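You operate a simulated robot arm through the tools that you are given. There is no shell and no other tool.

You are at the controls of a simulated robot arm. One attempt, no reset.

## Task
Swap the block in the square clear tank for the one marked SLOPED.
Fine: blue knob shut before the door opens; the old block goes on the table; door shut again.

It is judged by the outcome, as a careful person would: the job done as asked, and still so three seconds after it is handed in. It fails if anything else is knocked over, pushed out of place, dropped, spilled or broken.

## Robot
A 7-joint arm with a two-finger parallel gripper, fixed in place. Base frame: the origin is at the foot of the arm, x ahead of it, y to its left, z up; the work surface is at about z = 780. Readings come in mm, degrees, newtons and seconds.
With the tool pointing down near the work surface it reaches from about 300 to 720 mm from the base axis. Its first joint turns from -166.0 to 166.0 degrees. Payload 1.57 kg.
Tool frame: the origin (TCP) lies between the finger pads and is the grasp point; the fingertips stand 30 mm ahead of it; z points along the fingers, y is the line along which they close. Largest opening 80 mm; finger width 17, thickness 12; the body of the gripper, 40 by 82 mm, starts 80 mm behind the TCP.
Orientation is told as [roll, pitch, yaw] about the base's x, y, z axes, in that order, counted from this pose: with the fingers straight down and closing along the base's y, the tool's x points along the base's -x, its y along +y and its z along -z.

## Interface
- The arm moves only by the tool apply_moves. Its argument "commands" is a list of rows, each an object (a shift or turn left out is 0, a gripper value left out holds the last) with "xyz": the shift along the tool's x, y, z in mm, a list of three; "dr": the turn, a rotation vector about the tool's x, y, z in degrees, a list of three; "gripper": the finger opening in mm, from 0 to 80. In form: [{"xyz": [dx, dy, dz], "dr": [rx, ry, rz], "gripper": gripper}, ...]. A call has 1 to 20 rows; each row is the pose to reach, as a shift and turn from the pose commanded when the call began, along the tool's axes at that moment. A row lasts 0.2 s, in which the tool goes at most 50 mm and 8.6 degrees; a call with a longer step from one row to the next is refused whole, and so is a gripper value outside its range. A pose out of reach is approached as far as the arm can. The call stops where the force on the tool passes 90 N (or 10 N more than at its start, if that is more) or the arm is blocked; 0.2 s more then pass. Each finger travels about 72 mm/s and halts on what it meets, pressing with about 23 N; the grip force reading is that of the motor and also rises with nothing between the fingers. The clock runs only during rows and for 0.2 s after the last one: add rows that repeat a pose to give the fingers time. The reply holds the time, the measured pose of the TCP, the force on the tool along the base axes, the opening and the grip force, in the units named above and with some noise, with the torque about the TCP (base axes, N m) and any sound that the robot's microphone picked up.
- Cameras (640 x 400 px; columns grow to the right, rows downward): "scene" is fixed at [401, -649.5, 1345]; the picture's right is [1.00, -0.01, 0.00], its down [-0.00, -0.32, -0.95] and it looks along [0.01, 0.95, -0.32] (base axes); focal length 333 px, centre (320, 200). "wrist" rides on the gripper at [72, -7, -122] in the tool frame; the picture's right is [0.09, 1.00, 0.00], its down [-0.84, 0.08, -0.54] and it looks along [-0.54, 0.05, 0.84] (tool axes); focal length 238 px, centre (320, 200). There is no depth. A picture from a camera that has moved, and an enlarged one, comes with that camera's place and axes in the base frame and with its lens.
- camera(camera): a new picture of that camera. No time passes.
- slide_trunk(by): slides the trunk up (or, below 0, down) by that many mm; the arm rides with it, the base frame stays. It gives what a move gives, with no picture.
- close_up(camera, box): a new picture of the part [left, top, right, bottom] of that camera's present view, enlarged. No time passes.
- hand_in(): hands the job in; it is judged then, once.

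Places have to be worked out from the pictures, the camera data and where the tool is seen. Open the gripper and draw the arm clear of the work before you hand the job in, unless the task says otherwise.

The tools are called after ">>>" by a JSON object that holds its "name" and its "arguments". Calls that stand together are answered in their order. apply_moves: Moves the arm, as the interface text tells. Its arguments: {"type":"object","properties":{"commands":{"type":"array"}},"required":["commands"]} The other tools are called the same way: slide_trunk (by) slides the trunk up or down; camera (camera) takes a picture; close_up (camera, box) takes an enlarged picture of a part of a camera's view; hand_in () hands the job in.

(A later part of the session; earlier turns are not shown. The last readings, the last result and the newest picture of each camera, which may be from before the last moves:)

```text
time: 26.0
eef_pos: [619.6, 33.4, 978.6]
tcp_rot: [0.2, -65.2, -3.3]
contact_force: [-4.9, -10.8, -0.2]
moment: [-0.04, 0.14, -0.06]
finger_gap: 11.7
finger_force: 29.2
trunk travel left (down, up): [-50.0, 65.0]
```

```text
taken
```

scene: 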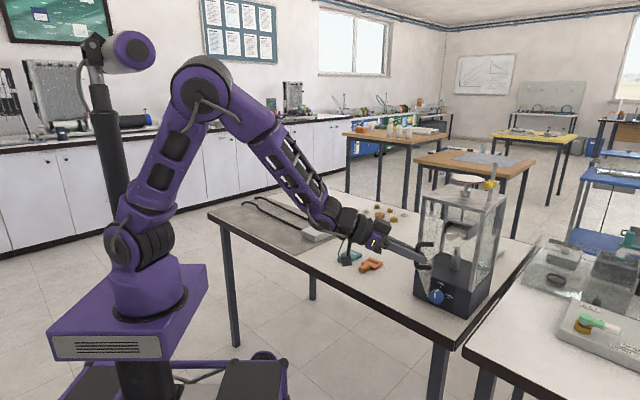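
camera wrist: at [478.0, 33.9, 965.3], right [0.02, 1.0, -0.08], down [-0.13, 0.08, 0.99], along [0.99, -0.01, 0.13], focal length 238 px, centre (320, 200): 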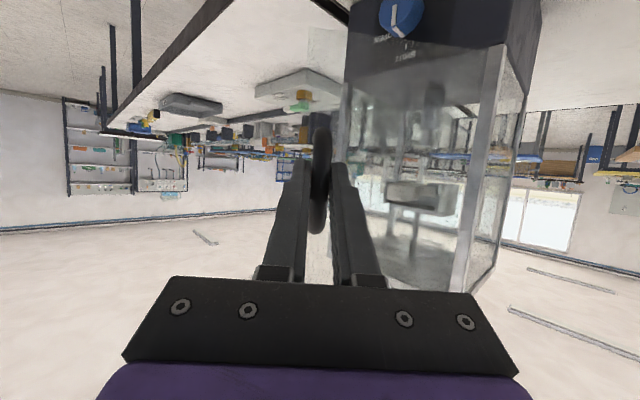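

The door is at about 48° and following well. I continue another 48°.

>>> {"name": "apply_moves", "arguments": {"commands": [{"xyz": [5.4, 5.9, -11.5], "dr": [5.44, 0, 2.54]}, {"xyz": [10.45, 13.15, -22.4], "dr": [10.88, 0, 5.07]}, {"xyz": [15.2, 21.6, -32.5], "dr": [16.31, 0, 7.61]}, {"xyz": [19.5, 31.2, -41.8], "dr": [21.75, 0, 10.14]}, {"xyz": [23.4, 41.7, -50.2], "dr": [27.19, 0, 12.68]}, {"xyz": [26.8, 53.2, -57.4], "dr": [32.63, 0, 15.21]}, {"xyz": [29.7, 65.5, -63.6], "dr": [38.06, 0, 17.75]}, {"xyz": [32, 78.4, -68.6], "dr": [43.5, 0, 20.28]}]}}

>>> {"name": "camera", "arguments": {"camera": "wrist"}}

>>> {"name": "camera", "arguments": {"camera": "scene"}}

```text
time: 27.8
eef_pos: [549.6, 117.5, 979.9]
tcp_rot: [0.4, -65.1, -51.1]
contact_force: [13.7, 5.3, 5.8]
moment: [-0.07, -0.19, 0.22]
finger_gap: 11.6
finger_force: 29.0
trunk travel left (down, up): [-50.0, 65.0]
```

```text
taken
camera wrist: at [455.0, 222.9, 965.1], right [0.75, 0.66, -0.08], down [-0.03, 0.15, 0.99], along [0.66, -0.73, 0.14], focal length 238 px, centre (320, 200)
```

wrist: 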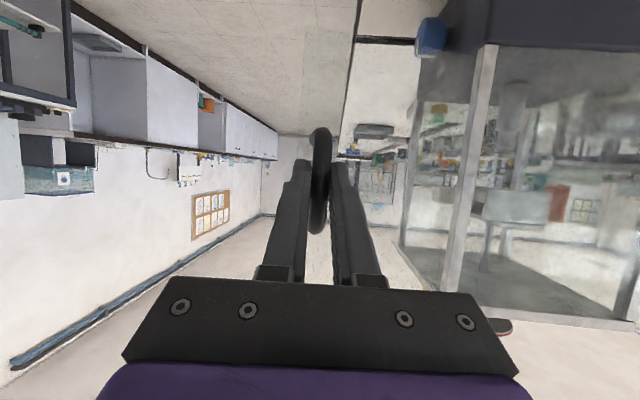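

```text
taken
```

scene: 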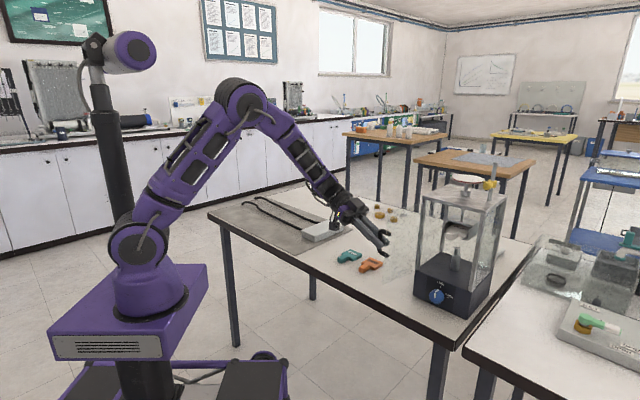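

The door is open to about 96°. I release the handle, back off along the tool axis, and check that the door stays put.

>>> {"name": "apply_moves", "arguments": {"commands": [{"gripper": 40}, {"gripper": 46}, {"xyz": [0, 0, -15], "gripper": 46}, {"xyz": [0, 0, -40]}, {"xyz": [0, 0, -65]}, {"xyz": [0, 0, -90]}, {"xyz": [0, 0, -90]}]}}

>>> {"name": "camera", "arguments": {"camera": "wrist"}}

>>> {"name": "close_up", "arguments": {"camera": "scene", "box": [350, 170, 530, 330]}}

```text
time: 29.4
eef_pos: [497.0, 180.9, 1015.3]
tcp_rot: [0.1, -65.0, -51.0]
contact_force: [-1.0, 0.1, -0.4]
moment: [0.03, 0.05, 0.0]
finger_gap: 45.9
finger_force: 0.1
trunk travel left (down, up): [-50.0, 65.0]
```

```text
taken
camera wrist: at [402.2, 285.1, 1002.4], right [0.75, 0.66, -0.08], down [-0.03, 0.16, 0.99], along [0.66, -0.74, 0.13], focal length 238 px, centre (320, 200)
```

wrist: 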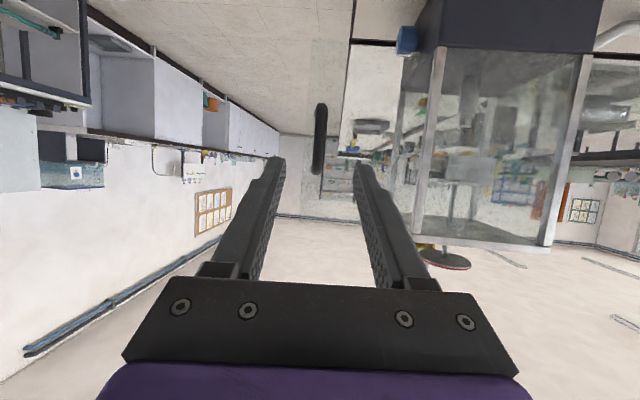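

```text
2.50 times, centred on (440, 250) of scene
camera zoom: at [401.0, -649.5, 1345.0], right [1.0, -0.01, 0.0], down [0.0, -0.32, -0.95], along [0.01, 0.95, -0.32], focal length 832 px, centre (20, 75)
```

zoom: 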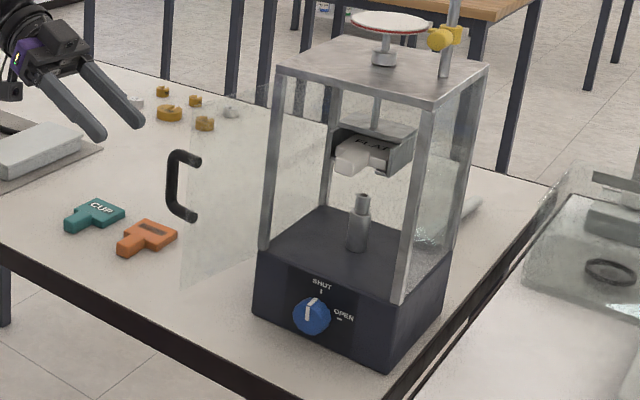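

The door stays open and the tank hasn't moved. I move away from the door end and swing round to the front of the tank to view the FLAT block.

>>> {"name": "apply_moves", "arguments": {"commands": [{"xyz": [0, -30, 0]}, {"xyz": [0, -60, 0]}, {"xyz": [0, -85, 0]}, {"xyz": [0, -100, 0]}, {"xyz": [0, -100, 0]}]}}

>>> {"name": "apply_moves", "arguments": {"commands": [{"xyz": [-8, 0.6, 17], "dr": [-6.8, 0, -3.17]}, {"xyz": [-16, 1.2, 34], "dr": [-13.6, 0, -6.34]}, {"xyz": [-24, 1.8, 51], "dr": [-20.4, 0, -9.5]}, {"xyz": [-32, 2.4, 68], "dr": [-27.2, 0, -12.7]}, {"xyz": [-40, 3, 85], "dr": [-34, 0, -15.85]}, {"xyz": [-47.3, 3.7, 101.5], "dr": [-40.8, 0, -19]}, {"xyz": [-55, 10, 118], "dr": [-47.6, 0, -22.2]}, {"xyz": [-63, 17, 135], "dr": [-54.4, 0, -25.4]}, {"xyz": [-71, 24, 152], "dr": [-61.2, 0, -28.5]}, {"xyz": [-79, 30, 169], "dr": [-68, 0, -31.7]}, {"xyz": [-86, 36, 184], "dr": [-74.8, 0, -34.9]}, {"xyz": [-93.2, 43.3, 199.8], "dr": [-81.6, 0, -38]}, {"xyz": [-93.2, 43.3, 199.8], "dr": [-87, 0, -40.6]}, {"xyz": [-93.2, 43.3, 199.8], "dr": [-87, 0, -40.6]}]}}

>>> {"name": "camera", "arguments": {"camera": "wrist"}}

>>> {"name": "camera", "arguments": {"camera": "scene"}}

```text
time: 30.6
eef_pos: [418.7, 117.3, 1016.5]
tcp_rot: [0.1, -65.0, -51.0]
contact_force: [-0.1, 0.8, 0.0]
moment: [0.0, -0.01, 0.01]
finger_gap: 45.9
finger_force: 0.2
trunk travel left (down, up): [-50.0, 65.0]
```

```text
time: 33.6
eef_pos: [591.0, -26.2, 1016.9]
tcp_rot: [-0.1, -65.1, 45.0]
contact_force: [0.3, 0.1, 0.4]
moment: [-0.05, 0.01, -0.01]
finger_gap: 46.1
finger_force: 0.1
trunk travel left (down, up): [-50.0, 65.0]
```

```text
taken
camera wrist: at [495.3, -131.5, 1003.3], right [-0.73, 0.68, -0.08], down [-0.15, -0.04, 0.99], along [0.66, 0.74, 0.13], focal length 238 px, centre (320, 200)
```

wrist: 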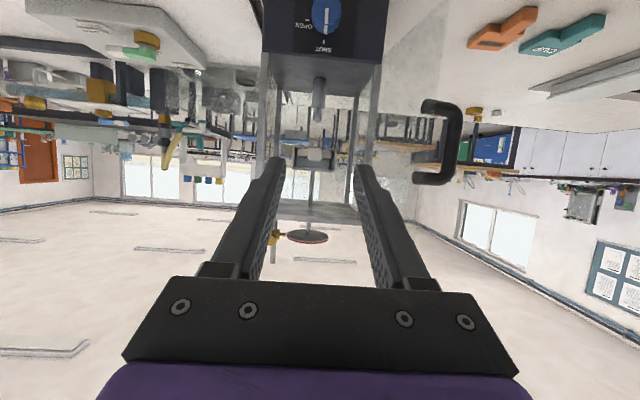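

```text
taken
```

scene: 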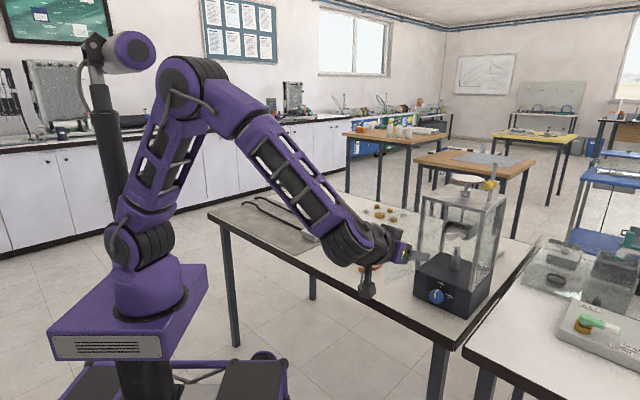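

The arm is in front of the open tank with a clear view inside. I zoom in on the FLAT block and its holder from both cameras.

>>> {"name": "close_up", "arguments": {"camera": "wrist", "box": [270, 110, 370, 220]}}

>>> {"name": "close_up", "arguments": {"camera": "scene", "box": [430, 210, 490, 250]}}

```text
3.64 times, centred on (320, 165) of wrist
camera zoom: at [495.3, -131.5, 1003.3], right [-0.73, 0.68, -0.08], down [-0.15, -0.04, 0.99], along [0.66, 0.74, 0.13], focal length 867 px, centre (320, 327)
```

zoom: 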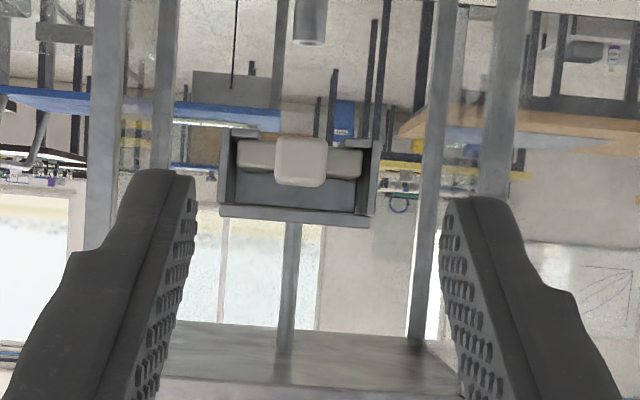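

```text
10.00 times, centred on (460, 230) of scene
camera zoom: at [401.0, -649.5, 1345.0], right [1.0, -0.01, 0.0], down [0.0, -0.32, -0.95], along [0.01, 0.95, -0.32], focal length 3330 px, centre (-1080, -100)
```

zoom: 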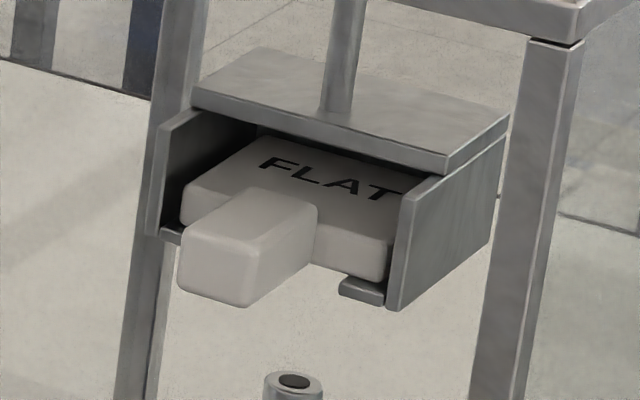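

The FLAT tab is about 20 mm square with its front face near u≈602 (u is the depth axis from the robot towards the tank), v≈−439, z≈986. The block body is flush with the holder walls further in. I approach until the tips are at the tank's front plane.

>>> {"name": "apply_moves", "arguments": {"commands": [{"xyz": [-9, -2.5, 26]}, {"xyz": [-18, -2.5, 52]}, {"xyz": [-27, -2.5, 78]}, {"xyz": [-36, -2.5, 104]}, {"xyz": [-45, -2.5, 130]}, {"xyz": [-52.2, -2.5, 152]}, {"xyz": [-52.2, -2.5, 152]}]}}

>>> {"name": "camera", "arguments": {"camera": "wrist"}}

>>> {"name": "close_up", "arguments": {"camera": "scene", "box": [400, 180, 510, 270]}}

>>> {"name": "camera", "arguments": {"camera": "scene"}}

```text
time: 35.2
eef_pos: [705.3, 85.4, 997.3]
tcp_rot: [0.0, -65.0, 45.1]
contact_force: [0.0, -0.1, -0.5]
moment: [0.01, 0.01, 0.03]
finger_gap: 45.9
finger_force: 0.0
trunk travel left (down, up): [-50.0, 65.0]
```

```text
taken
camera wrist: at [610.5, -19.7, 984.1], right [-0.73, 0.68, -0.08], down [-0.15, -0.04, 0.99], along [0.66, 0.74, 0.13], focal length 238 px, centre (320, 200)
```

wrist: 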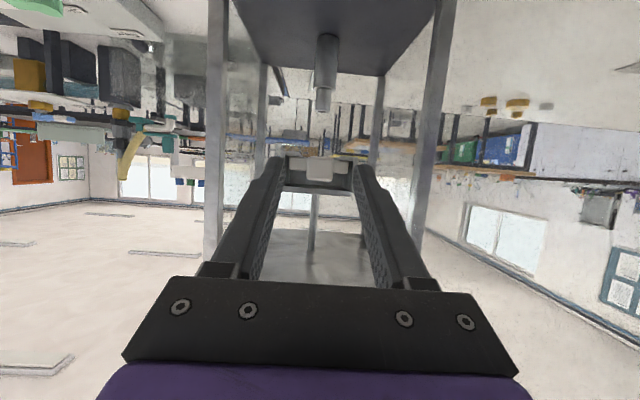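

```text
4.44 times, centred on (455, 225) of scene
camera zoom: at [401.0, -649.5, 1345.0], right [1.0, -0.01, 0.0], down [0.0, -0.32, -0.95], along [0.01, 0.95, -0.32], focal length 1480 px, centre (-280, 89)
```

zoom: 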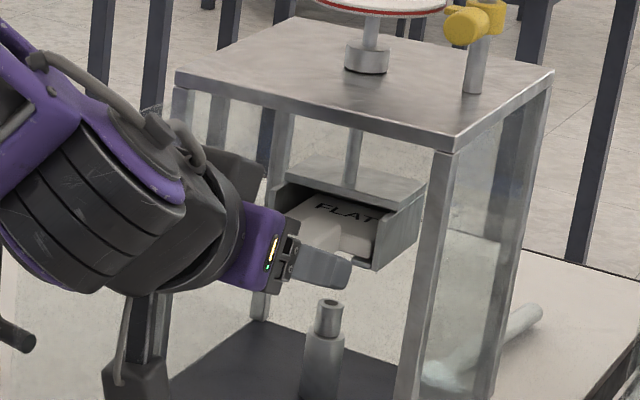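

```text
taken
```

scene: 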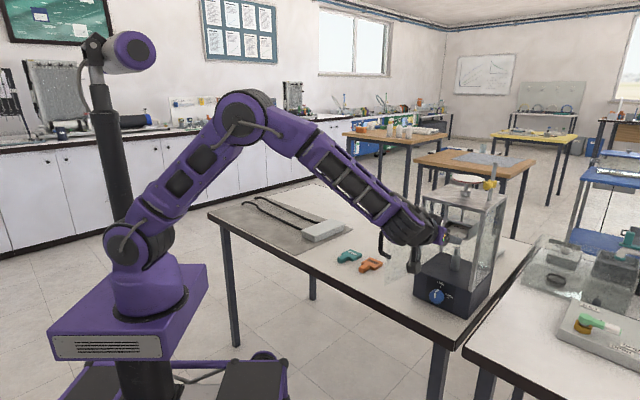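

Fingers are at the tank front with no contact. I zoom in to check their alignment with the tab.

>>> {"name": "close_up", "arguments": {"camera": "wrist", "box": [250, 130, 390, 220]}}

>>> {"name": "close_up", "arguments": {"camera": "scene", "box": [435, 205, 495, 255]}}

```text
4.44 times, centred on (320, 175) of wrist
camera zoom: at [610.5, -19.7, 984.1], right [-0.73, 0.68, -0.08], down [-0.15, -0.04, 0.99], along [0.66, 0.74, 0.13], focal length 1059 px, centre (320, 311)
```

zoom: 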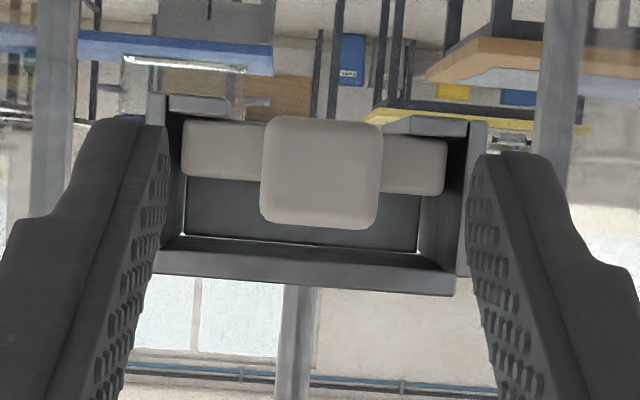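

```text
8.00 times, centred on (465, 230) of scene
camera zoom: at [401.0, -649.5, 1345.0], right [1.0, -0.01, 0.0], down [0.0, -0.32, -0.95], along [0.01, 0.95, -0.32], focal length 2664 px, centre (-840, -40)
```

zoom: 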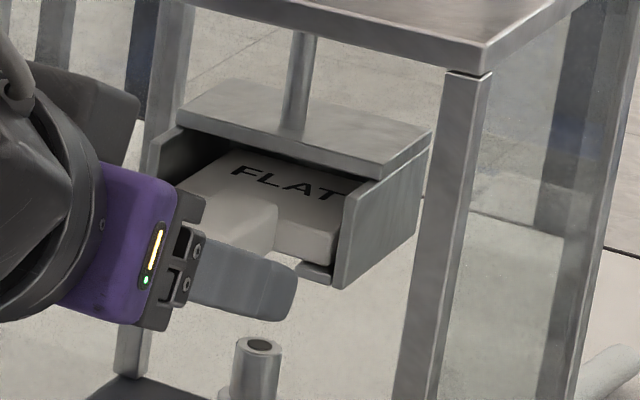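

The tab is centred laterally with its centre at z≈985. I advance 44 mm at constant height so the tips stop short of the block body.

>>> {"name": "apply_moves", "arguments": {"commands": [{"xyz": [-6, 0, 12]}, {"xyz": [-12, 0, 23]}, {"xyz": [-16.5, 0, 32]}, {"xyz": [-20, 0, 39]}, {"xyz": [-20, 0, 39]}]}}

>>> {"name": "close_up", "arguments": {"camera": "wrist", "box": [250, 130, 390, 240]}}

>>> {"name": "close_up", "arguments": {"camera": "scene", "box": [435, 205, 495, 255]}}

```text
time: 36.4
eef_pos: [735.0, 114.9, 1000.2]
tcp_rot: [-0.1, -64.9, 45.1]
contact_force: [-29.8, -12.1, -0.6]
moment: [-0.03, 0.21, 0.29]
finger_gap: 45.8
finger_force: 0.1
trunk travel left (down, up): [-50.0, 65.0]
```

```text
3.64 times, centred on (320, 185) of wrist
camera zoom: at [639.2, 9.2, 986.7], right [-0.73, 0.68, -0.08], down [-0.15, -0.04, 0.99], along [0.66, 0.74, 0.13], focal length 867 px, centre (320, 254)
```

zoom: 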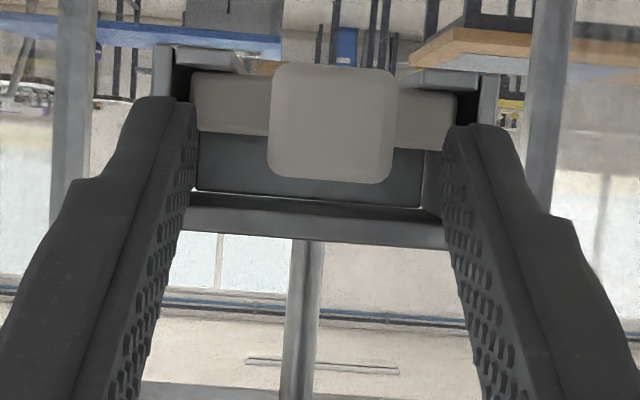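

```text
8.00 times, centred on (465, 230) of scene
camera zoom: at [401.0, -649.5, 1345.0], right [1.0, -0.01, 0.0], down [0.0, -0.32, -0.95], along [0.01, 0.95, -0.32], focal length 2664 px, centre (-840, -40)
```

zoom: 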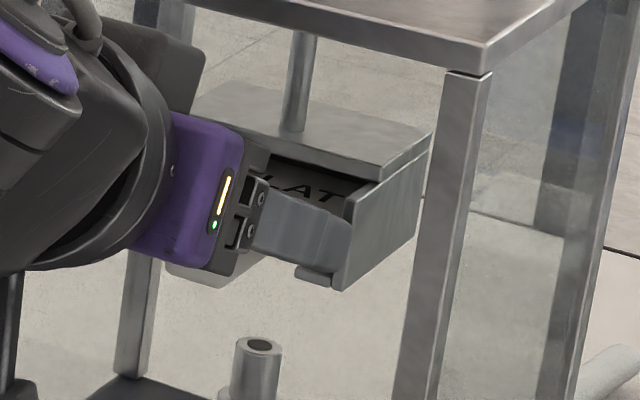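

The tips touched the front edges of the holder walls (about 32 N), and the holder looks unmoved. I back off 5 mm and then close on the tab.

>>> {"name": "apply_moves", "arguments": {"commands": [{"xyz": [2.1, 0, -4.5]}, {"xyz": [2.1, 0, -4.5]}, {"xyz": [2.1, 0, -4.5], "gripper": 30}, {"xyz": [2.1, 0, -4.5], "gripper": 12}, {"xyz": [2.1, 0, -4.5], "gripper": 12}, {"xyz": [2.1, 0, -4.5], "gripper": 12}]}}

>>> {"name": "close_up", "arguments": {"camera": "wrist", "box": [250, 130, 390, 240]}}

>>> {"name": "close_up", "arguments": {"camera": "scene", "box": [435, 205, 495, 255]}}

```text
time: 37.8
eef_pos: [732.0, 111.4, 1000.4]
tcp_rot: [-0.1, -64.9, 45.1]
contact_force: [-0.5, 0.2, 0.9]
moment: [0.03, -0.02, 0.02]
finger_gap: 19.1
finger_force: 22.7
trunk travel left (down, up): [-50.0, 65.0]
```

```text
3.64 times, centred on (320, 185) of wrist
camera zoom: at [637.2, 6.8, 987.3], right [-0.73, 0.68, -0.08], down [-0.15, -0.04, 0.99], along [0.66, 0.74, 0.13], focal length 867 px, centre (320, 254)
```

zoom: 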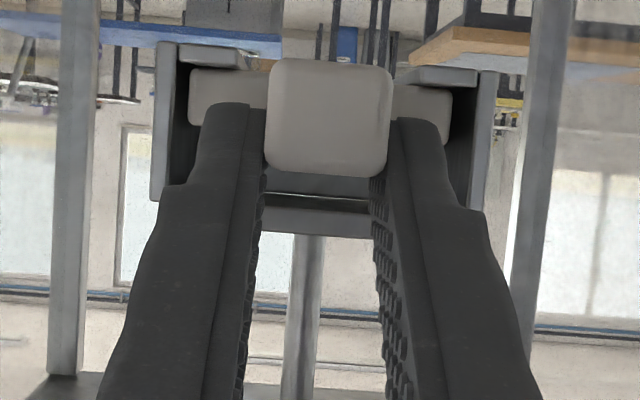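

```text
8.00 times, centred on (465, 230) of scene
camera zoom: at [401.0, -649.5, 1345.0], right [1.0, -0.01, 0.0], down [0.0, -0.32, -0.95], along [0.01, 0.95, -0.32], focal length 2664 px, centre (-840, -40)
```

zoom: 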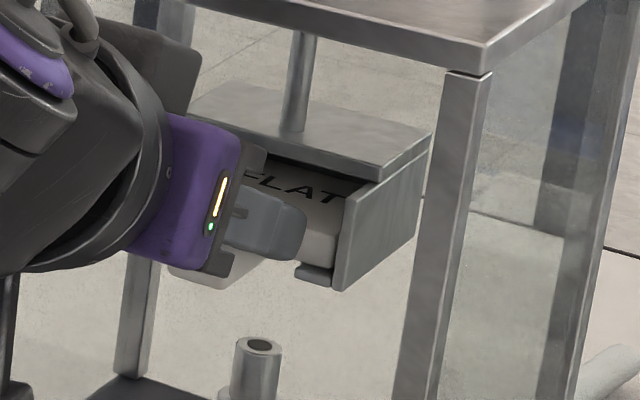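

The tab is gripped (gap 19 mm, no side load). I lift 2 mm and ease the block out partway, checking forces.

>>> {"name": "apply_moves", "arguments": {"commands": [{"xyz": [-1.8, 0, -0.85]}, {"xyz": [1.3, 0, -7.6]}, {"xyz": [4.5, 0, -14.4]}, {"xyz": [8.8, 0, -23.5]}, {"xyz": [15, 0, -37.1]}, {"xyz": [15, 0, -37.1]}]}}

>>> {"name": "camera", "arguments": {"camera": "wrist"}}

>>> {"name": "close_up", "arguments": {"camera": "scene", "box": [425, 195, 505, 265]}}

```text
time: 39.2
eef_pos: [705.6, 83.2, 1001.3]
tcp_rot: [0.1, -65.0, 45.1]
contact_force: [-1.2, -0.3, -0.8]
moment: [0.01, 0.03, 0.03]
finger_gap: 19.2
finger_force: 22.9
trunk travel left (down, up): [-50.0, 65.0]
```

```text
taken
camera wrist: at [610.4, -21.9, 988.3], right [-0.73, 0.68, -0.08], down [-0.15, -0.04, 0.99], along [0.66, 0.74, 0.13], focal length 238 px, centre (320, 200)
```

wrist: 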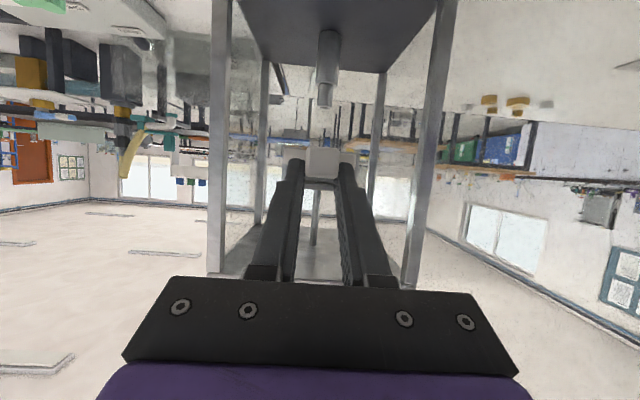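

```text
5.71 times, centred on (465, 230) of scene
camera zoom: at [401.0, -649.5, 1345.0], right [1.0, -0.01, 0.0], down [0.0, -0.32, -0.95], along [0.01, 0.95, -0.32], focal length 1903 px, centre (-509, 29)
```

zoom: 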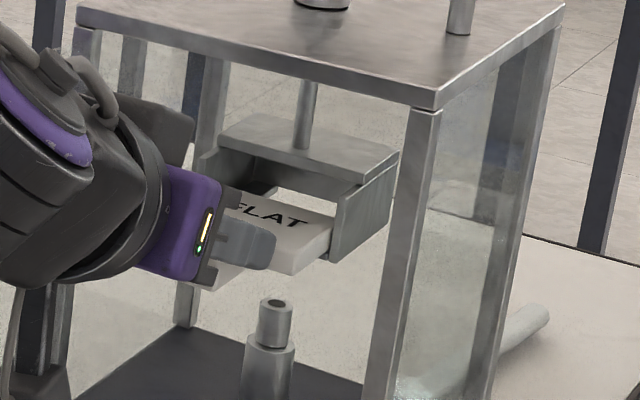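

The block slides out freely. I continue straight back until it clears the tank and the end of the open door.

>>> {"name": "apply_moves", "arguments": {"commands": [{"xyz": [9, 0, -19.3]}, {"xyz": [18, 0, -38.6]}, {"xyz": [27, 0, -57.9]}, {"xyz": [36, 0, -77.2]}, {"xyz": [45, 0, -96.5]}, {"xyz": [54, 0, -115.8]}, {"xyz": [63, 0, -135.1]}, {"xyz": [72, 0, -154.4]}, {"xyz": [81, 0, -173.7]}, {"xyz": [90, 0, -193]}, {"xyz": [90, 0, -193]}]}}

>>> {"name": "camera", "arguments": {"camera": "wrist"}}

>>> {"name": "camera", "arguments": {"camera": "scene"}}

```text
time: 41.6
eef_pos: [552.2, -65.5, 1004.0]
tcp_rot: [-0.1, -65.0, 45.1]
contact_force: [0.0, -0.2, -0.4]
moment: [-0.03, -0.01, 0.0]
finger_gap: 19.0
finger_force: 23.1
trunk travel left (down, up): [-50.0, 65.0]
```

```text
taken
camera wrist: at [456.5, -170.0, 990.6], right [-0.73, 0.68, -0.08], down [-0.15, -0.04, 0.99], along [0.66, 0.74, 0.13], focal length 238 px, centre (320, 200)
```

wrist: 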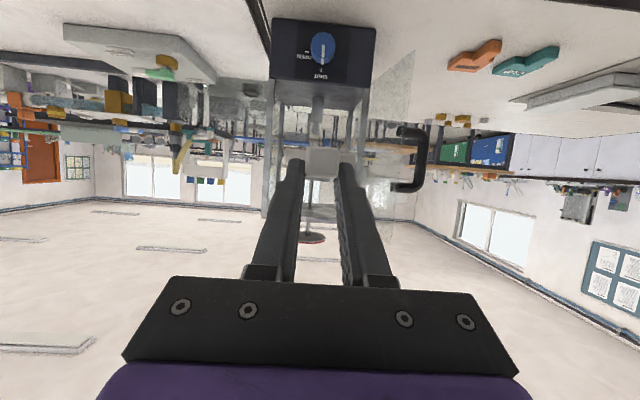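

```text
taken
```

scene: 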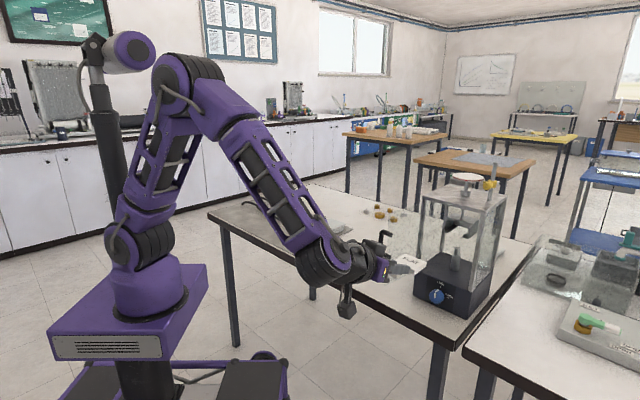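

FLAT is clear of the door. I back off a little more, then move left past the end of the door.

>>> {"name": "apply_moves", "arguments": {"commands": [{"xyz": [8.5, 0, -18]}, {"xyz": [8.5, 20, -18]}, {"xyz": [8.5, 40, -18]}, {"xyz": [8.5, 60, -18]}, {"xyz": [8.5, 80, -18]}, {"xyz": [8.5, 100, -18]}, {"xyz": [8.5, 120, -18]}, {"xyz": [8.5, 140, -18]}, {"xyz": [8.5, 160, -18]}, {"xyz": [8.5, 174, -18]}, {"xyz": [8.5, 174, -18]}]}}

>>> {"name": "camera", "arguments": {"camera": "scene"}}

>>> {"name": "camera", "arguments": {"camera": "wrist"}}

```text
time: 44.0
eef_pos: [417.1, 42.1, 1002.5]
tcp_rot: [-0.1, -64.9, 45.2]
contact_force: [0.7, -0.5, -1.1]
moment: [-0.03, 0.03, 0.0]
finger_gap: 19.3
finger_force: 22.9
trunk travel left (down, up): [-50.0, 65.0]
```

```text
taken
```

scene: 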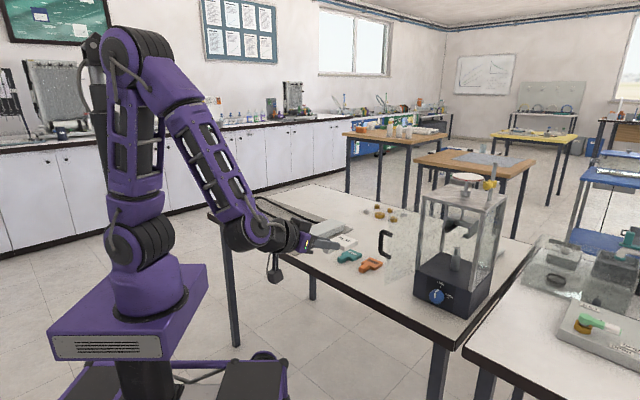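

```text
taken
camera wrist: at [322.4, -62.5, 989.0], right [-0.73, 0.68, -0.08], down [-0.15, -0.04, 0.99], along [0.66, 0.74, 0.13], focal length 238 px, centre (320, 200)
```

wrist: 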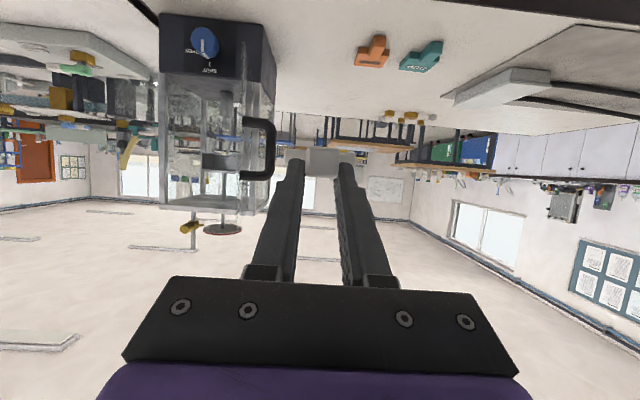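

FLAT is past the door. I lower to z≈860 before moving forward over the table, at v≈−260.

>>> {"name": "apply_moves", "arguments": {"commands": [{"xyz": [21, 1, 10]}, {"xyz": [43, 2, 20]}, {"xyz": [64, 3, 30]}, {"xyz": [86, 4, 40]}, {"xyz": [107, 5, 50]}, {"xyz": [128.7, 5, 60]}, {"xyz": [128.7, 5, 60]}]}}

>>> {"name": "camera", "arguments": {"camera": "scene"}}

>>> {"name": "camera", "arguments": {"camera": "wrist"}}

```text
time: 45.6
eef_pos: [415.7, 44.4, 859.5]
tcp_rot: [-0.1, -65.0, 45.0]
contact_force: [0.1, -0.1, -0.6]
moment: [-0.01, 0.0, 0.02]
finger_gap: 19.1
finger_force: 23.0
trunk travel left (down, up): [-50.0, 65.0]
```

```text
taken
```

scene: 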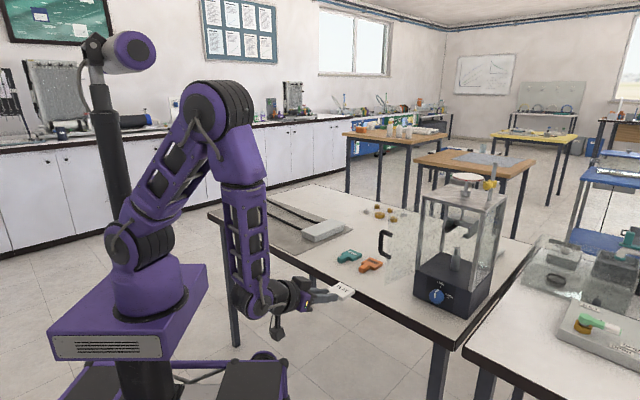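

```text
taken
camera wrist: at [320.7, -59.4, 847.1], right [-0.73, 0.68, -0.08], down [-0.15, -0.04, 0.99], along [0.66, 0.74, 0.13], focal length 238 px, centre (320, 200)
```

wrist: 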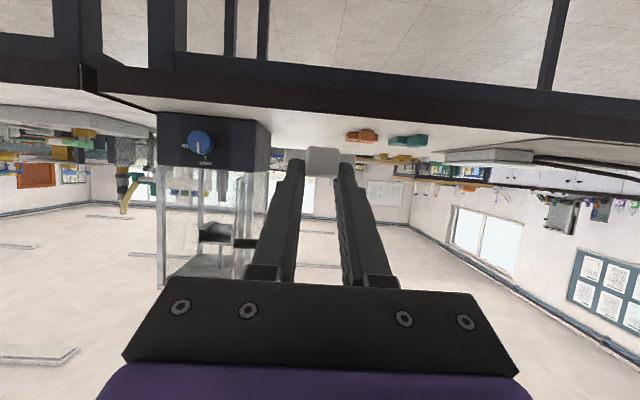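

Now forward over the table at z≈860 to u≈540, staying between the tank and the orange block.

>>> {"name": "apply_moves", "arguments": {"commands": [{"xyz": [-9, 0, 19.5]}, {"xyz": [-18, 0, 39]}, {"xyz": [-27, 0, 58.5]}, {"xyz": [-36, 0, 78]}, {"xyz": [-45, 0, 97.5]}, {"xyz": [-54, 0, 117]}, {"xyz": [-63, 0, 136.5]}, {"xyz": [-72, 0, 156]}, {"xyz": [-81, 0, 175.5]}, {"xyz": [-90.9, 0, 194.9]}, {"xyz": [-90.9, 0, 194.9]}]}}

>>> {"name": "close_up", "arguments": {"camera": "scene", "box": [330, 210, 450, 300]}}

>>> {"name": "camera", "arguments": {"camera": "wrist"}}

```text
time: 48.0
eef_pos: [567.9, 197.6, 862.4]
tcp_rot: [-0.1, -65.1, 45.1]
contact_force: [-0.4, -1.3, -1.6]
moment: [0.04, 0.04, 0.02]
finger_gap: 19.0
finger_force: 23.2
trunk travel left (down, up): [-50.0, 65.0]
```

```text
4.44 times, centred on (390, 255) of scene
camera zoom: at [401.0, -649.5, 1345.0], right [1.0, -0.01, 0.0], down [0.0, -0.32, -0.95], along [0.01, 0.95, -0.32], focal length 1480 px, centre (9, -44)
```

zoom: 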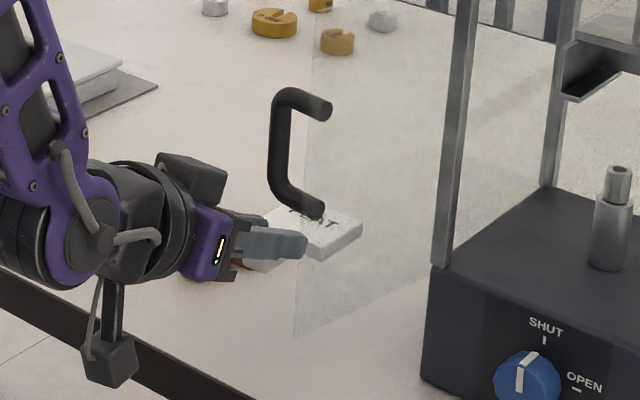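

```text
taken
camera wrist: at [471.0, 92.9, 849.1], right [-0.73, 0.68, -0.08], down [-0.15, -0.04, 0.99], along [0.66, 0.74, 0.13], focal length 238 px, centre (320, 200)
```

wrist: 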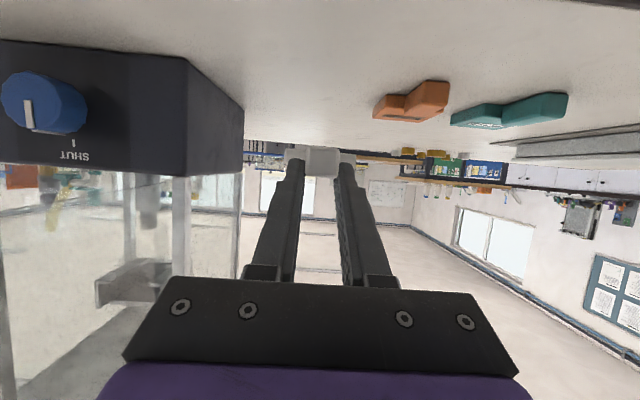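

FLAT is over clear table. I lower 50 mm, then continue in small steps watching the vertical force.

>>> {"name": "apply_moves", "arguments": {"commands": [{"xyz": [9, 0, 4.2]}, {"xyz": [18.1, 0, 8.5]}, {"xyz": [27.2, 0, 12.7]}, {"xyz": [36.3, 0, 16.9]}, {"xyz": [45.3, 0, 21.1]}, {"xyz": [45.3, 0, 21.1]}]}}

>>> {"name": "close_up", "arguments": {"camera": "scene", "box": [350, 230, 430, 290]}}

>>> {"name": "close_up", "arguments": {"camera": "wrist", "box": [240, 100, 400, 220]}}

```text
time: 49.4
eef_pos: [565.4, 197.8, 812.0]
tcp_rot: [0.0, -65.0, 45.1]
contact_force: [-0.7, 0.2, -0.2]
moment: [-0.04, 0.03, 0.01]
finger_gap: 19.2
finger_force: 22.8
trunk travel left (down, up): [-50.0, 65.0]
```

```text
6.67 times, centred on (390, 260) of scene
camera zoom: at [401.0, -649.5, 1345.0], right [1.0, -0.01, 0.0], down [0.0, -0.32, -0.95], along [0.01, 0.95, -0.32], focal length 2220 px, centre (-147, -200)
```

zoom: 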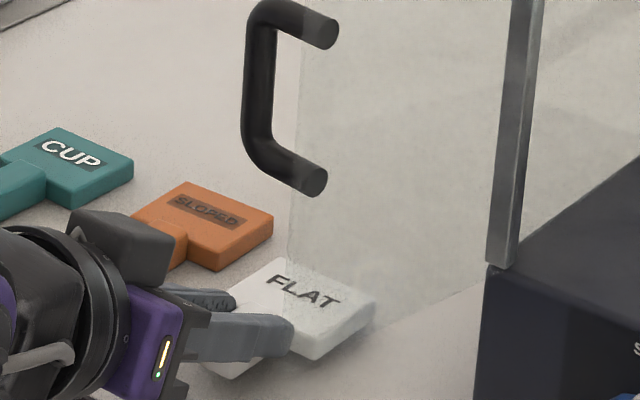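

```text
3.33 times, centred on (320, 160) of wrist
camera zoom: at [470.9, 92.3, 798.3], right [-0.73, 0.68, -0.08], down [-0.15, -0.04, 0.99], along [0.66, 0.74, 0.13], focal length 794 px, centre (320, 333)
```

zoom: 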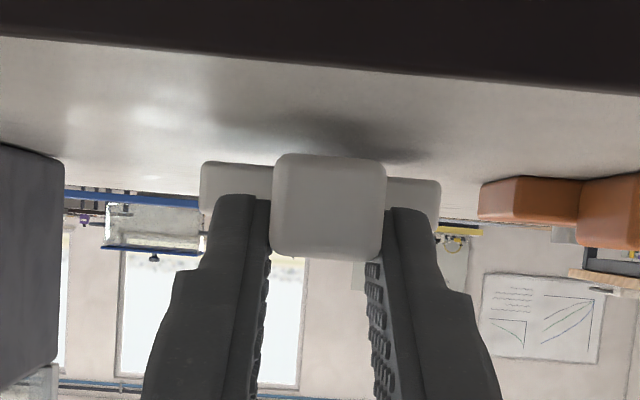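

No contact yet at TCP z 812. I lower 4 mm more and check.

>>> {"name": "apply_moves", "arguments": {"commands": [{"xyz": [1.8, 0, 0.85]}, {"xyz": [3.6, 0, 1.7]}]}}

```text
time: 50.0
eef_pos: [565.4, 197.9, 807.5]
tcp_rot: [-0.2, -65.0, 45.2]
contact_force: [-0.7, -0.3, -0.4]
moment: [-0.01, 0.05, 0.0]
finger_gap: 19.1
finger_force: 22.4
trunk travel left (down, up): [-50.0, 65.0]
```

Still no contact, so another 2 mm.

>>> {"name": "apply_moves", "arguments": {"commands": [{"xyz": [0.9, 0, 0.42]}, {"xyz": [1.8, 0, 0.85]}]}}

>>> {"name": "close_up", "arguments": {"camera": "scene", "box": [360, 250, 420, 290]}}

>>> {"name": "close_up", "arguments": {"camera": "wrist", "box": [240, 100, 400, 220]}}

```text
time: 50.6
eef_pos: [565.6, 198.4, 806.1]
tcp_rot: [0.0, -65.0, 45.1]
contact_force: [-0.1, 0.1, 0.4]
moment: [0.02, 0.0, -0.01]
finger_gap: 19.2
finger_force: 23.1
trunk travel left (down, up): [-50.0, 65.0]
```

```text
10.00 times, centred on (390, 270) of scene
camera zoom: at [401.0, -649.5, 1345.0], right [1.0, -0.01, 0.0], down [0.0, -0.32, -0.95], along [0.01, 0.95, -0.32], focal length 3330 px, centre (-380, -500)
```

zoom: 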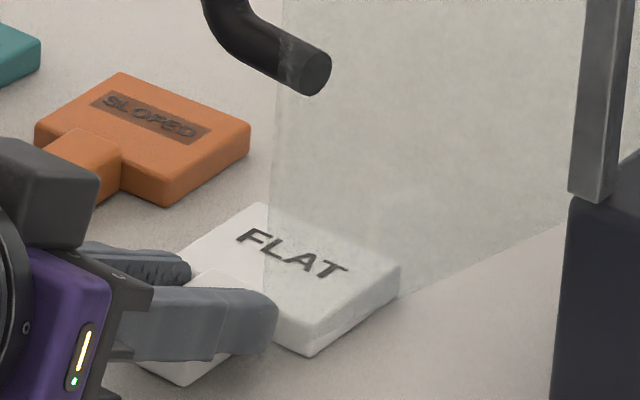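

```text
3.33 times, centred on (320, 160) of wrist
camera zoom: at [470.5, 92.9, 792.0], right [-0.73, 0.68, -0.08], down [-0.15, -0.04, 0.99], along [0.66, 0.74, 0.13], focal length 794 px, centre (320, 333)
```

zoom: 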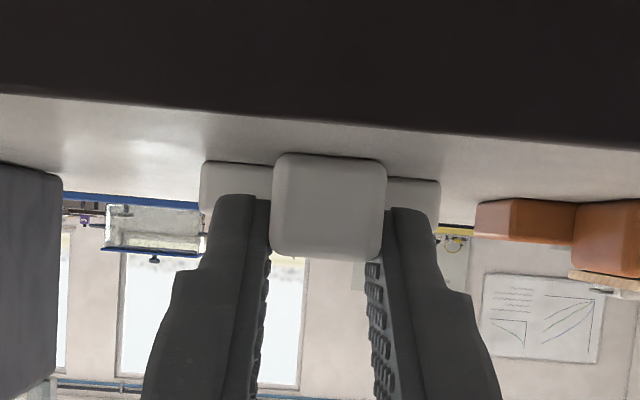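

Very close now; the shadow gap is almost gone. I lower another 1.5 mm and check.

>>> {"name": "apply_moves", "arguments": {"commands": [{"xyz": [0.7, 0, 0.32]}, {"xyz": [1.36, 0, 0.63]}]}}

```text
time: 51.2
eef_pos: [565.5, 197.0, 805.1]
tcp_rot: [-0.2, -65.2, 45.2]
contact_force: [-0.9, 0.0, 10.5]
moment: [0.02, 0.02, -0.01]
finger_gap: 18.9
finger_force: 23.0
trunk travel left (down, up): [-50.0, 65.0]
```

Contact at about 10 N: FLAT rests on the table at TCP z≈805. I release and withdraw along the tool axis.

>>> {"name": "apply_moves", "arguments": {"commands": [{"gripper": 26}, {"gripper": 36}, {"gripper": 36}, {"xyz": [0, 0, -15]}, {"xyz": [0, 0, -35]}, {"xyz": [0, 0, -60]}, {"xyz": [0, 0, -85]}, {"xyz": [0, 0, -85]}]}}

>>> {"name": "camera", "arguments": {"camera": "wrist"}}

>>> {"name": "close_up", "arguments": {"camera": "scene", "box": [330, 220, 450, 300]}}

```text
time: 53.0
eef_pos: [510.6, 142.7, 840.0]
tcp_rot: [-0.2, -65.0, 45.2]
contact_force: [-0.6, 0.5, 0.2]
moment: [-0.03, 0.0, -0.01]
finger_gap: 36.2
finger_force: 0.1
trunk travel left (down, up): [-50.0, 65.0]
```

```text
taken
camera wrist: at [415.5, 37.9, 825.8], right [-0.73, 0.68, -0.08], down [-0.15, -0.04, 0.99], along [0.66, 0.74, 0.13], focal length 238 px, centre (320, 200)
```

wrist: 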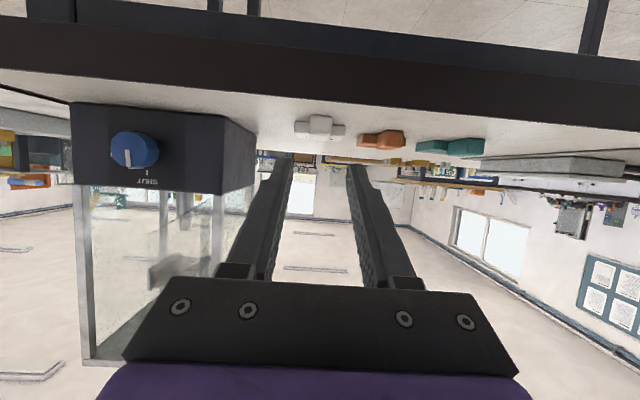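

```text
5.00 times, centred on (390, 260) of scene
camera zoom: at [401.0, -649.5, 1345.0], right [1.0, -0.01, 0.0], down [0.0, -0.32, -0.95], along [0.01, 0.95, -0.32], focal length 1665 px, centre (-30, -100)
```

zoom: 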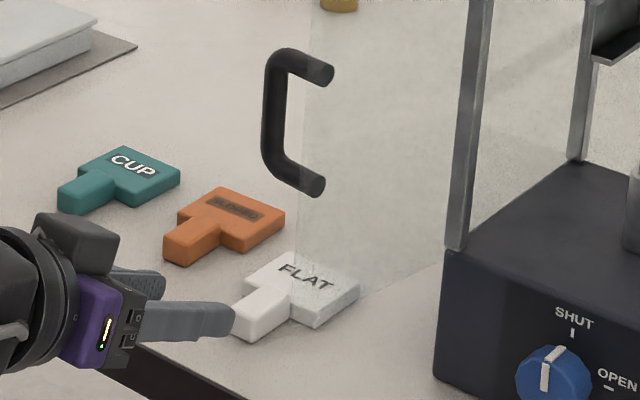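

FLAT lies flat and free on the table. Now I zoom in on the SLOPED block to get its exact position and yaw, using FLAT as a calibrated reference.

>>> {"name": "close_up", "arguments": {"camera": "scene", "box": [350, 240, 410, 280]}}

>>> {"name": "close_up", "arguments": {"camera": "scene", "box": [370, 250, 430, 290]}}

>>> {"name": "close_up", "arguments": {"camera": "wrist", "box": [280, 90, 500, 180]}}

```text
10.00 times, centred on (380, 260) of scene
camera zoom: at [401.0, -649.5, 1345.0], right [1.0, -0.01, 0.0], down [0.0, -0.32, -0.95], along [0.01, 0.95, -0.32], focal length 3330 px, centre (-280, -400)
```

zoom: 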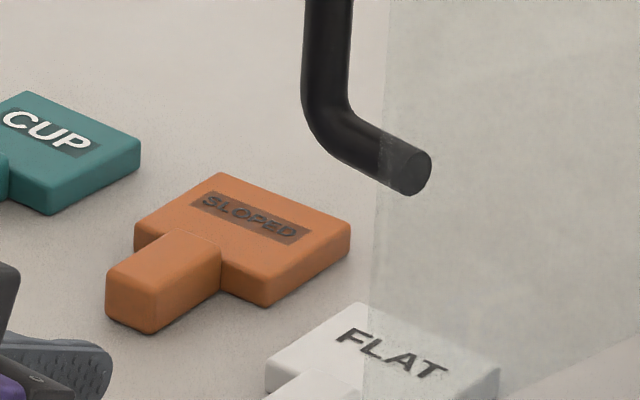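

```text
10.00 times, centred on (400, 270) of scene
camera zoom: at [401.0, -649.5, 1345.0], right [1.0, -0.01, 0.0], down [0.0, -0.32, -0.95], along [0.01, 0.95, -0.32], focal length 3330 px, centre (-480, -500)
```

zoom: 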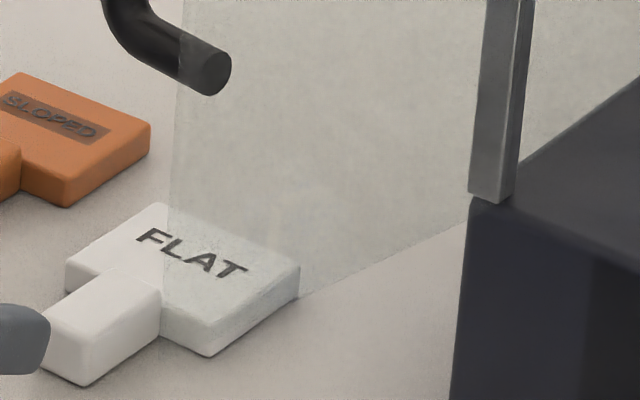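

```text
2.91 times, centred on (390, 135) of wrist
camera zoom: at [415.5, 37.9, 825.8], right [-0.73, 0.68, -0.08], down [-0.15, -0.04, 0.99], along [0.66, 0.74, 0.13], focal length 693 px, centre (116, 389)
```

zoom: 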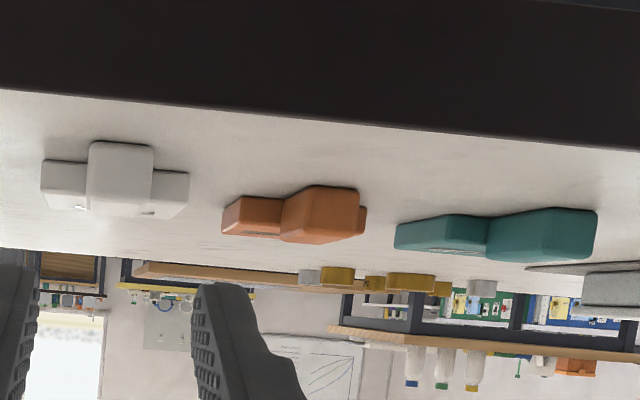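

By reference to FLAT, SLOPED is offset (+41, +82.8) mm in depth and sideways with the same yaw. Its grasp TCP is therefore about u 580, v −178, z 806. I shift left and then to a pre-grasp point 60 mm back along the tool axis.

>>> {"name": "apply_moves", "arguments": {"commands": [{"xyz": [0, 20, 0], "gripper": 40}, {"xyz": [0, 41, 0]}, {"xyz": [0, 62, 0]}, {"xyz": [0, 82.2, 0]}, {"xyz": [-6.5, 82.2, 20]}, {"xyz": [-13, 82.2, 40]}, {"xyz": [-19.7, 82.2, 61.2]}, {"xyz": [-19.7, 82.2, 61.2]}]}}

>>> {"name": "close_up", "arguments": {"camera": "wrist", "box": [220, 80, 420, 220]}}

>>> {"name": "close_up", "arguments": {"camera": "scene", "box": [330, 230, 420, 290]}}

```text
time: 54.8
eef_pos: [498.1, 247.5, 832.8]
tcp_rot: [-0.1, -65.0, 45.1]
contact_force: [0.0, 0.3, -0.2]
moment: [-0.04, 0.02, 0.02]
finger_gap: 40.1
finger_force: 0.0
trunk travel left (down, up): [-50.0, 65.0]
```

```text
2.86 times, centred on (320, 150) of wrist
camera zoom: at [402.5, 142.3, 818.7], right [-0.73, 0.68, -0.08], down [-0.15, -0.04, 0.99], along [0.66, 0.74, 0.13], focal length 681 px, centre (320, 343)
```

zoom: 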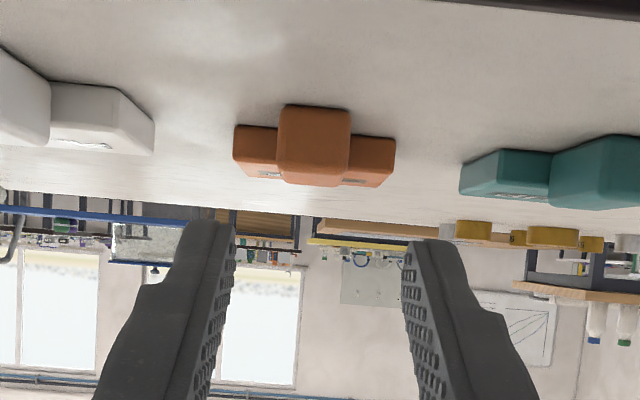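

```text
6.67 times, centred on (375, 260) of scene
camera zoom: at [401.0, -649.5, 1345.0], right [1.0, -0.01, 0.0], down [0.0, -0.32, -0.95], along [0.01, 0.95, -0.32], focal length 2220 px, centre (-47, -200)
```

zoom: 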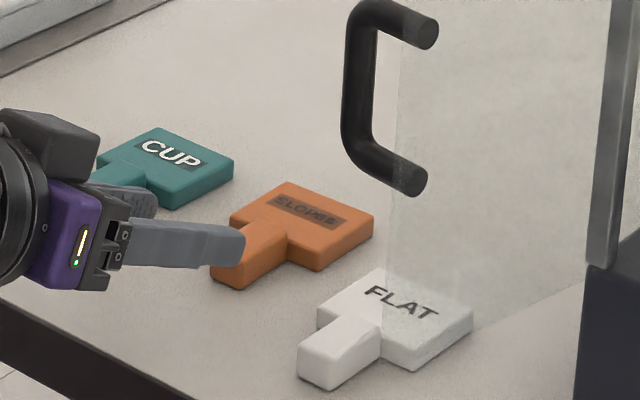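

SLOPED's tab is about 3 mm to the right of the tool centre and its front is near u≈582. I correct sideways and advance over the tab to TCP z≈805.

>>> {"name": "apply_moves", "arguments": {"commands": [{"xyz": [0, -2.5, 14]}, {"xyz": [0, -2.5, 28]}, {"xyz": [1.5, -2.5, 42]}, {"xyz": [3, -2.5, 52]}, {"xyz": [3.6, -2.5, 57.5]}, {"xyz": [3.6, -2.5, 57.5]}]}}

>>> {"name": "close_up", "arguments": {"camera": "wrist", "box": [240, 100, 400, 220]}}

>>> {"name": "close_up", "arguments": {"camera": "scene", "box": [330, 230, 420, 290]}}

```text
time: 56.2
eef_pos: [535.7, 281.7, 803.8]
tcp_rot: [-0.1, -65.0, 45.1]
contact_force: [0.6, -0.1, 0.3]
moment: [-0.01, -0.02, 0.04]
finger_gap: 40.2
finger_force: 0.0
trunk travel left (down, up): [-50.0, 65.0]
```

```text
3.33 times, centred on (320, 160) of wrist
camera zoom: at [440.6, 176.2, 790.6], right [-0.73, 0.68, -0.08], down [-0.15, -0.04, 0.99], along [0.66, 0.74, 0.13], focal length 794 px, centre (320, 333)
```

zoom: 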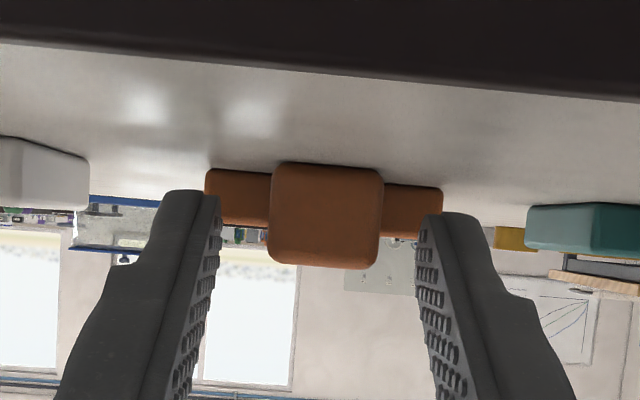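

```text
6.67 times, centred on (375, 260) of scene
camera zoom: at [401.0, -649.5, 1345.0], right [1.0, -0.01, 0.0], down [0.0, -0.32, -0.95], along [0.01, 0.95, -0.32], focal length 2220 px, centre (-47, -200)
```

zoom: 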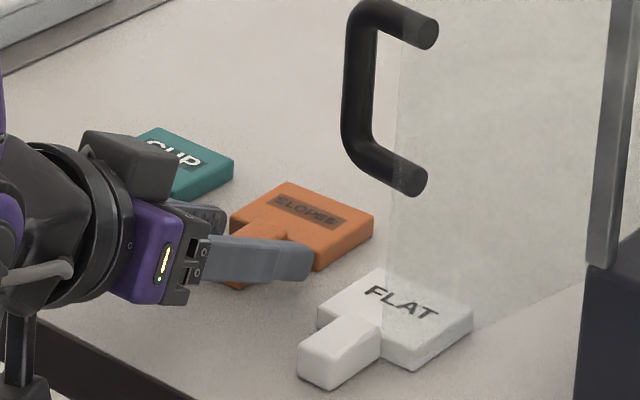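

This closely matches the FLAT grasp view, just about 5 mm deeper. I back off 5 mm, raise 1 mm, and close on the tab.

>>> {"name": "apply_moves", "arguments": {"commands": [{"xyz": [1.2, -0.5, -4.9]}, {"xyz": [1.2, -0.5, -4.9], "gripper": 26}, {"xyz": [1.2, -0.5, -4.9], "gripper": 12}, {"xyz": [1.2, -0.5, -4.9], "gripper": 12}, {"xyz": [1.2, -0.5, -4.9], "gripper": 12}]}}

>>> {"name": "close_up", "arguments": {"camera": "wrist", "box": [240, 100, 400, 220]}}

```text
time: 57.4
eef_pos: [531.6, 277.6, 805.7]
tcp_rot: [0.0, -65.0, 45.2]
contact_force: [-0.5, 0.3, 0.3]
moment: [0.04, 0.0, -0.01]
finger_gap: 19.2
finger_force: 22.5
trunk travel left (down, up): [-50.0, 65.0]
```

```text
3.33 times, centred on (320, 160) of wrist
camera zoom: at [437.7, 172.4, 791.6], right [-0.73, 0.68, -0.08], down [-0.15, -0.04, 0.99], along [0.66, 0.74, 0.13], focal length 794 px, centre (320, 333)
```

zoom: 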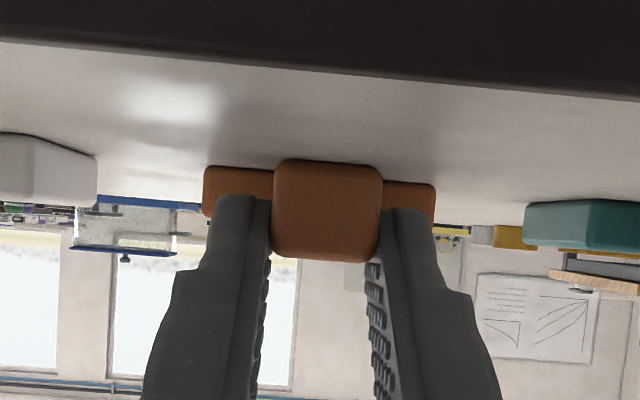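

SLOPED is gripped just as FLAT was. I lift it 60 mm and draw straight back off the table.

>>> {"name": "apply_moves", "arguments": {"commands": [{"xyz": [-9, 0, -4.2]}, {"xyz": [-27.2, 0, -12.7]}, {"xyz": [-54.4, 0, -25.4]}, {"xyz": [-44, 0, -47.8]}, {"xyz": [-33.5, 0, -70.2]}, {"xyz": [-23, 0, -92.6]}, {"xyz": [-12.5, 0, -115]}, {"xyz": [-2, 0, -137.4]}, {"xyz": [8.5, 0, -159.8]}, {"xyz": [19, 0, -182.2]}, {"xyz": [29.5, 0, -204.6]}, {"xyz": [40, 0, -227]}, {"xyz": [50, 0, -249.3]}, {"xyz": [50, 0, -249.3]}]}}

>>> {"name": "camera", "arguments": {"camera": "scene"}}

>>> {"name": "camera", "arguments": {"camera": "wrist"}}

```text
time: 60.4
eef_pos: [412.9, 88.3, 845.9]
tcp_rot: [-0.1, -65.0, 45.1]
contact_force: [0.2, -0.7, -0.5]
moment: [-0.04, 0.05, 0.02]
finger_gap: 19.0
finger_force: 23.6
out of reach, approached as far as the arm can: row 10, 11, 12, 13, 14
trunk travel left (down, up): [-50.0, 65.0]
```

```text
taken
```

scene: 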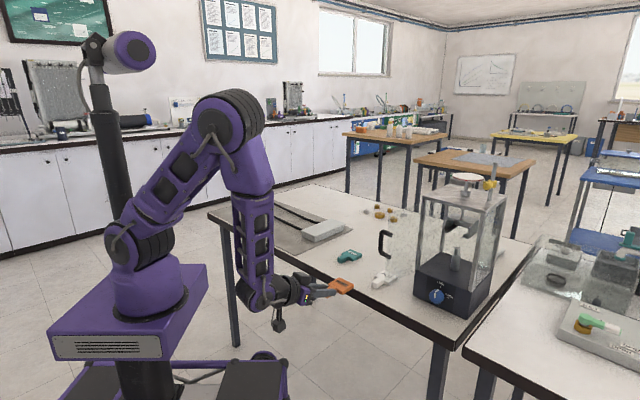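

```text
taken
camera wrist: at [318.6, -16.6, 832.2], right [-0.73, 0.68, -0.08], down [-0.15, -0.04, 0.99], along [0.66, 0.74, 0.13], focal length 238 px, centre (320, 200)
```

wrist: 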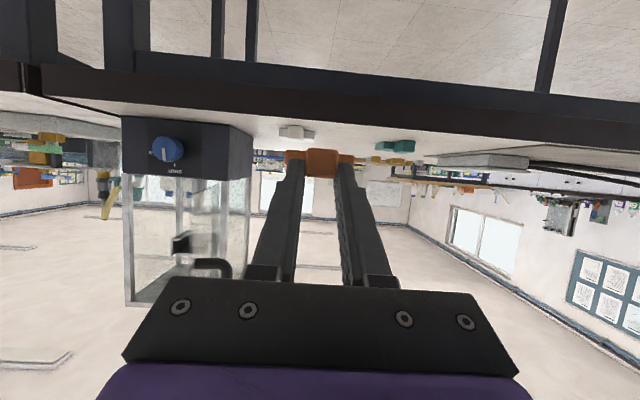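

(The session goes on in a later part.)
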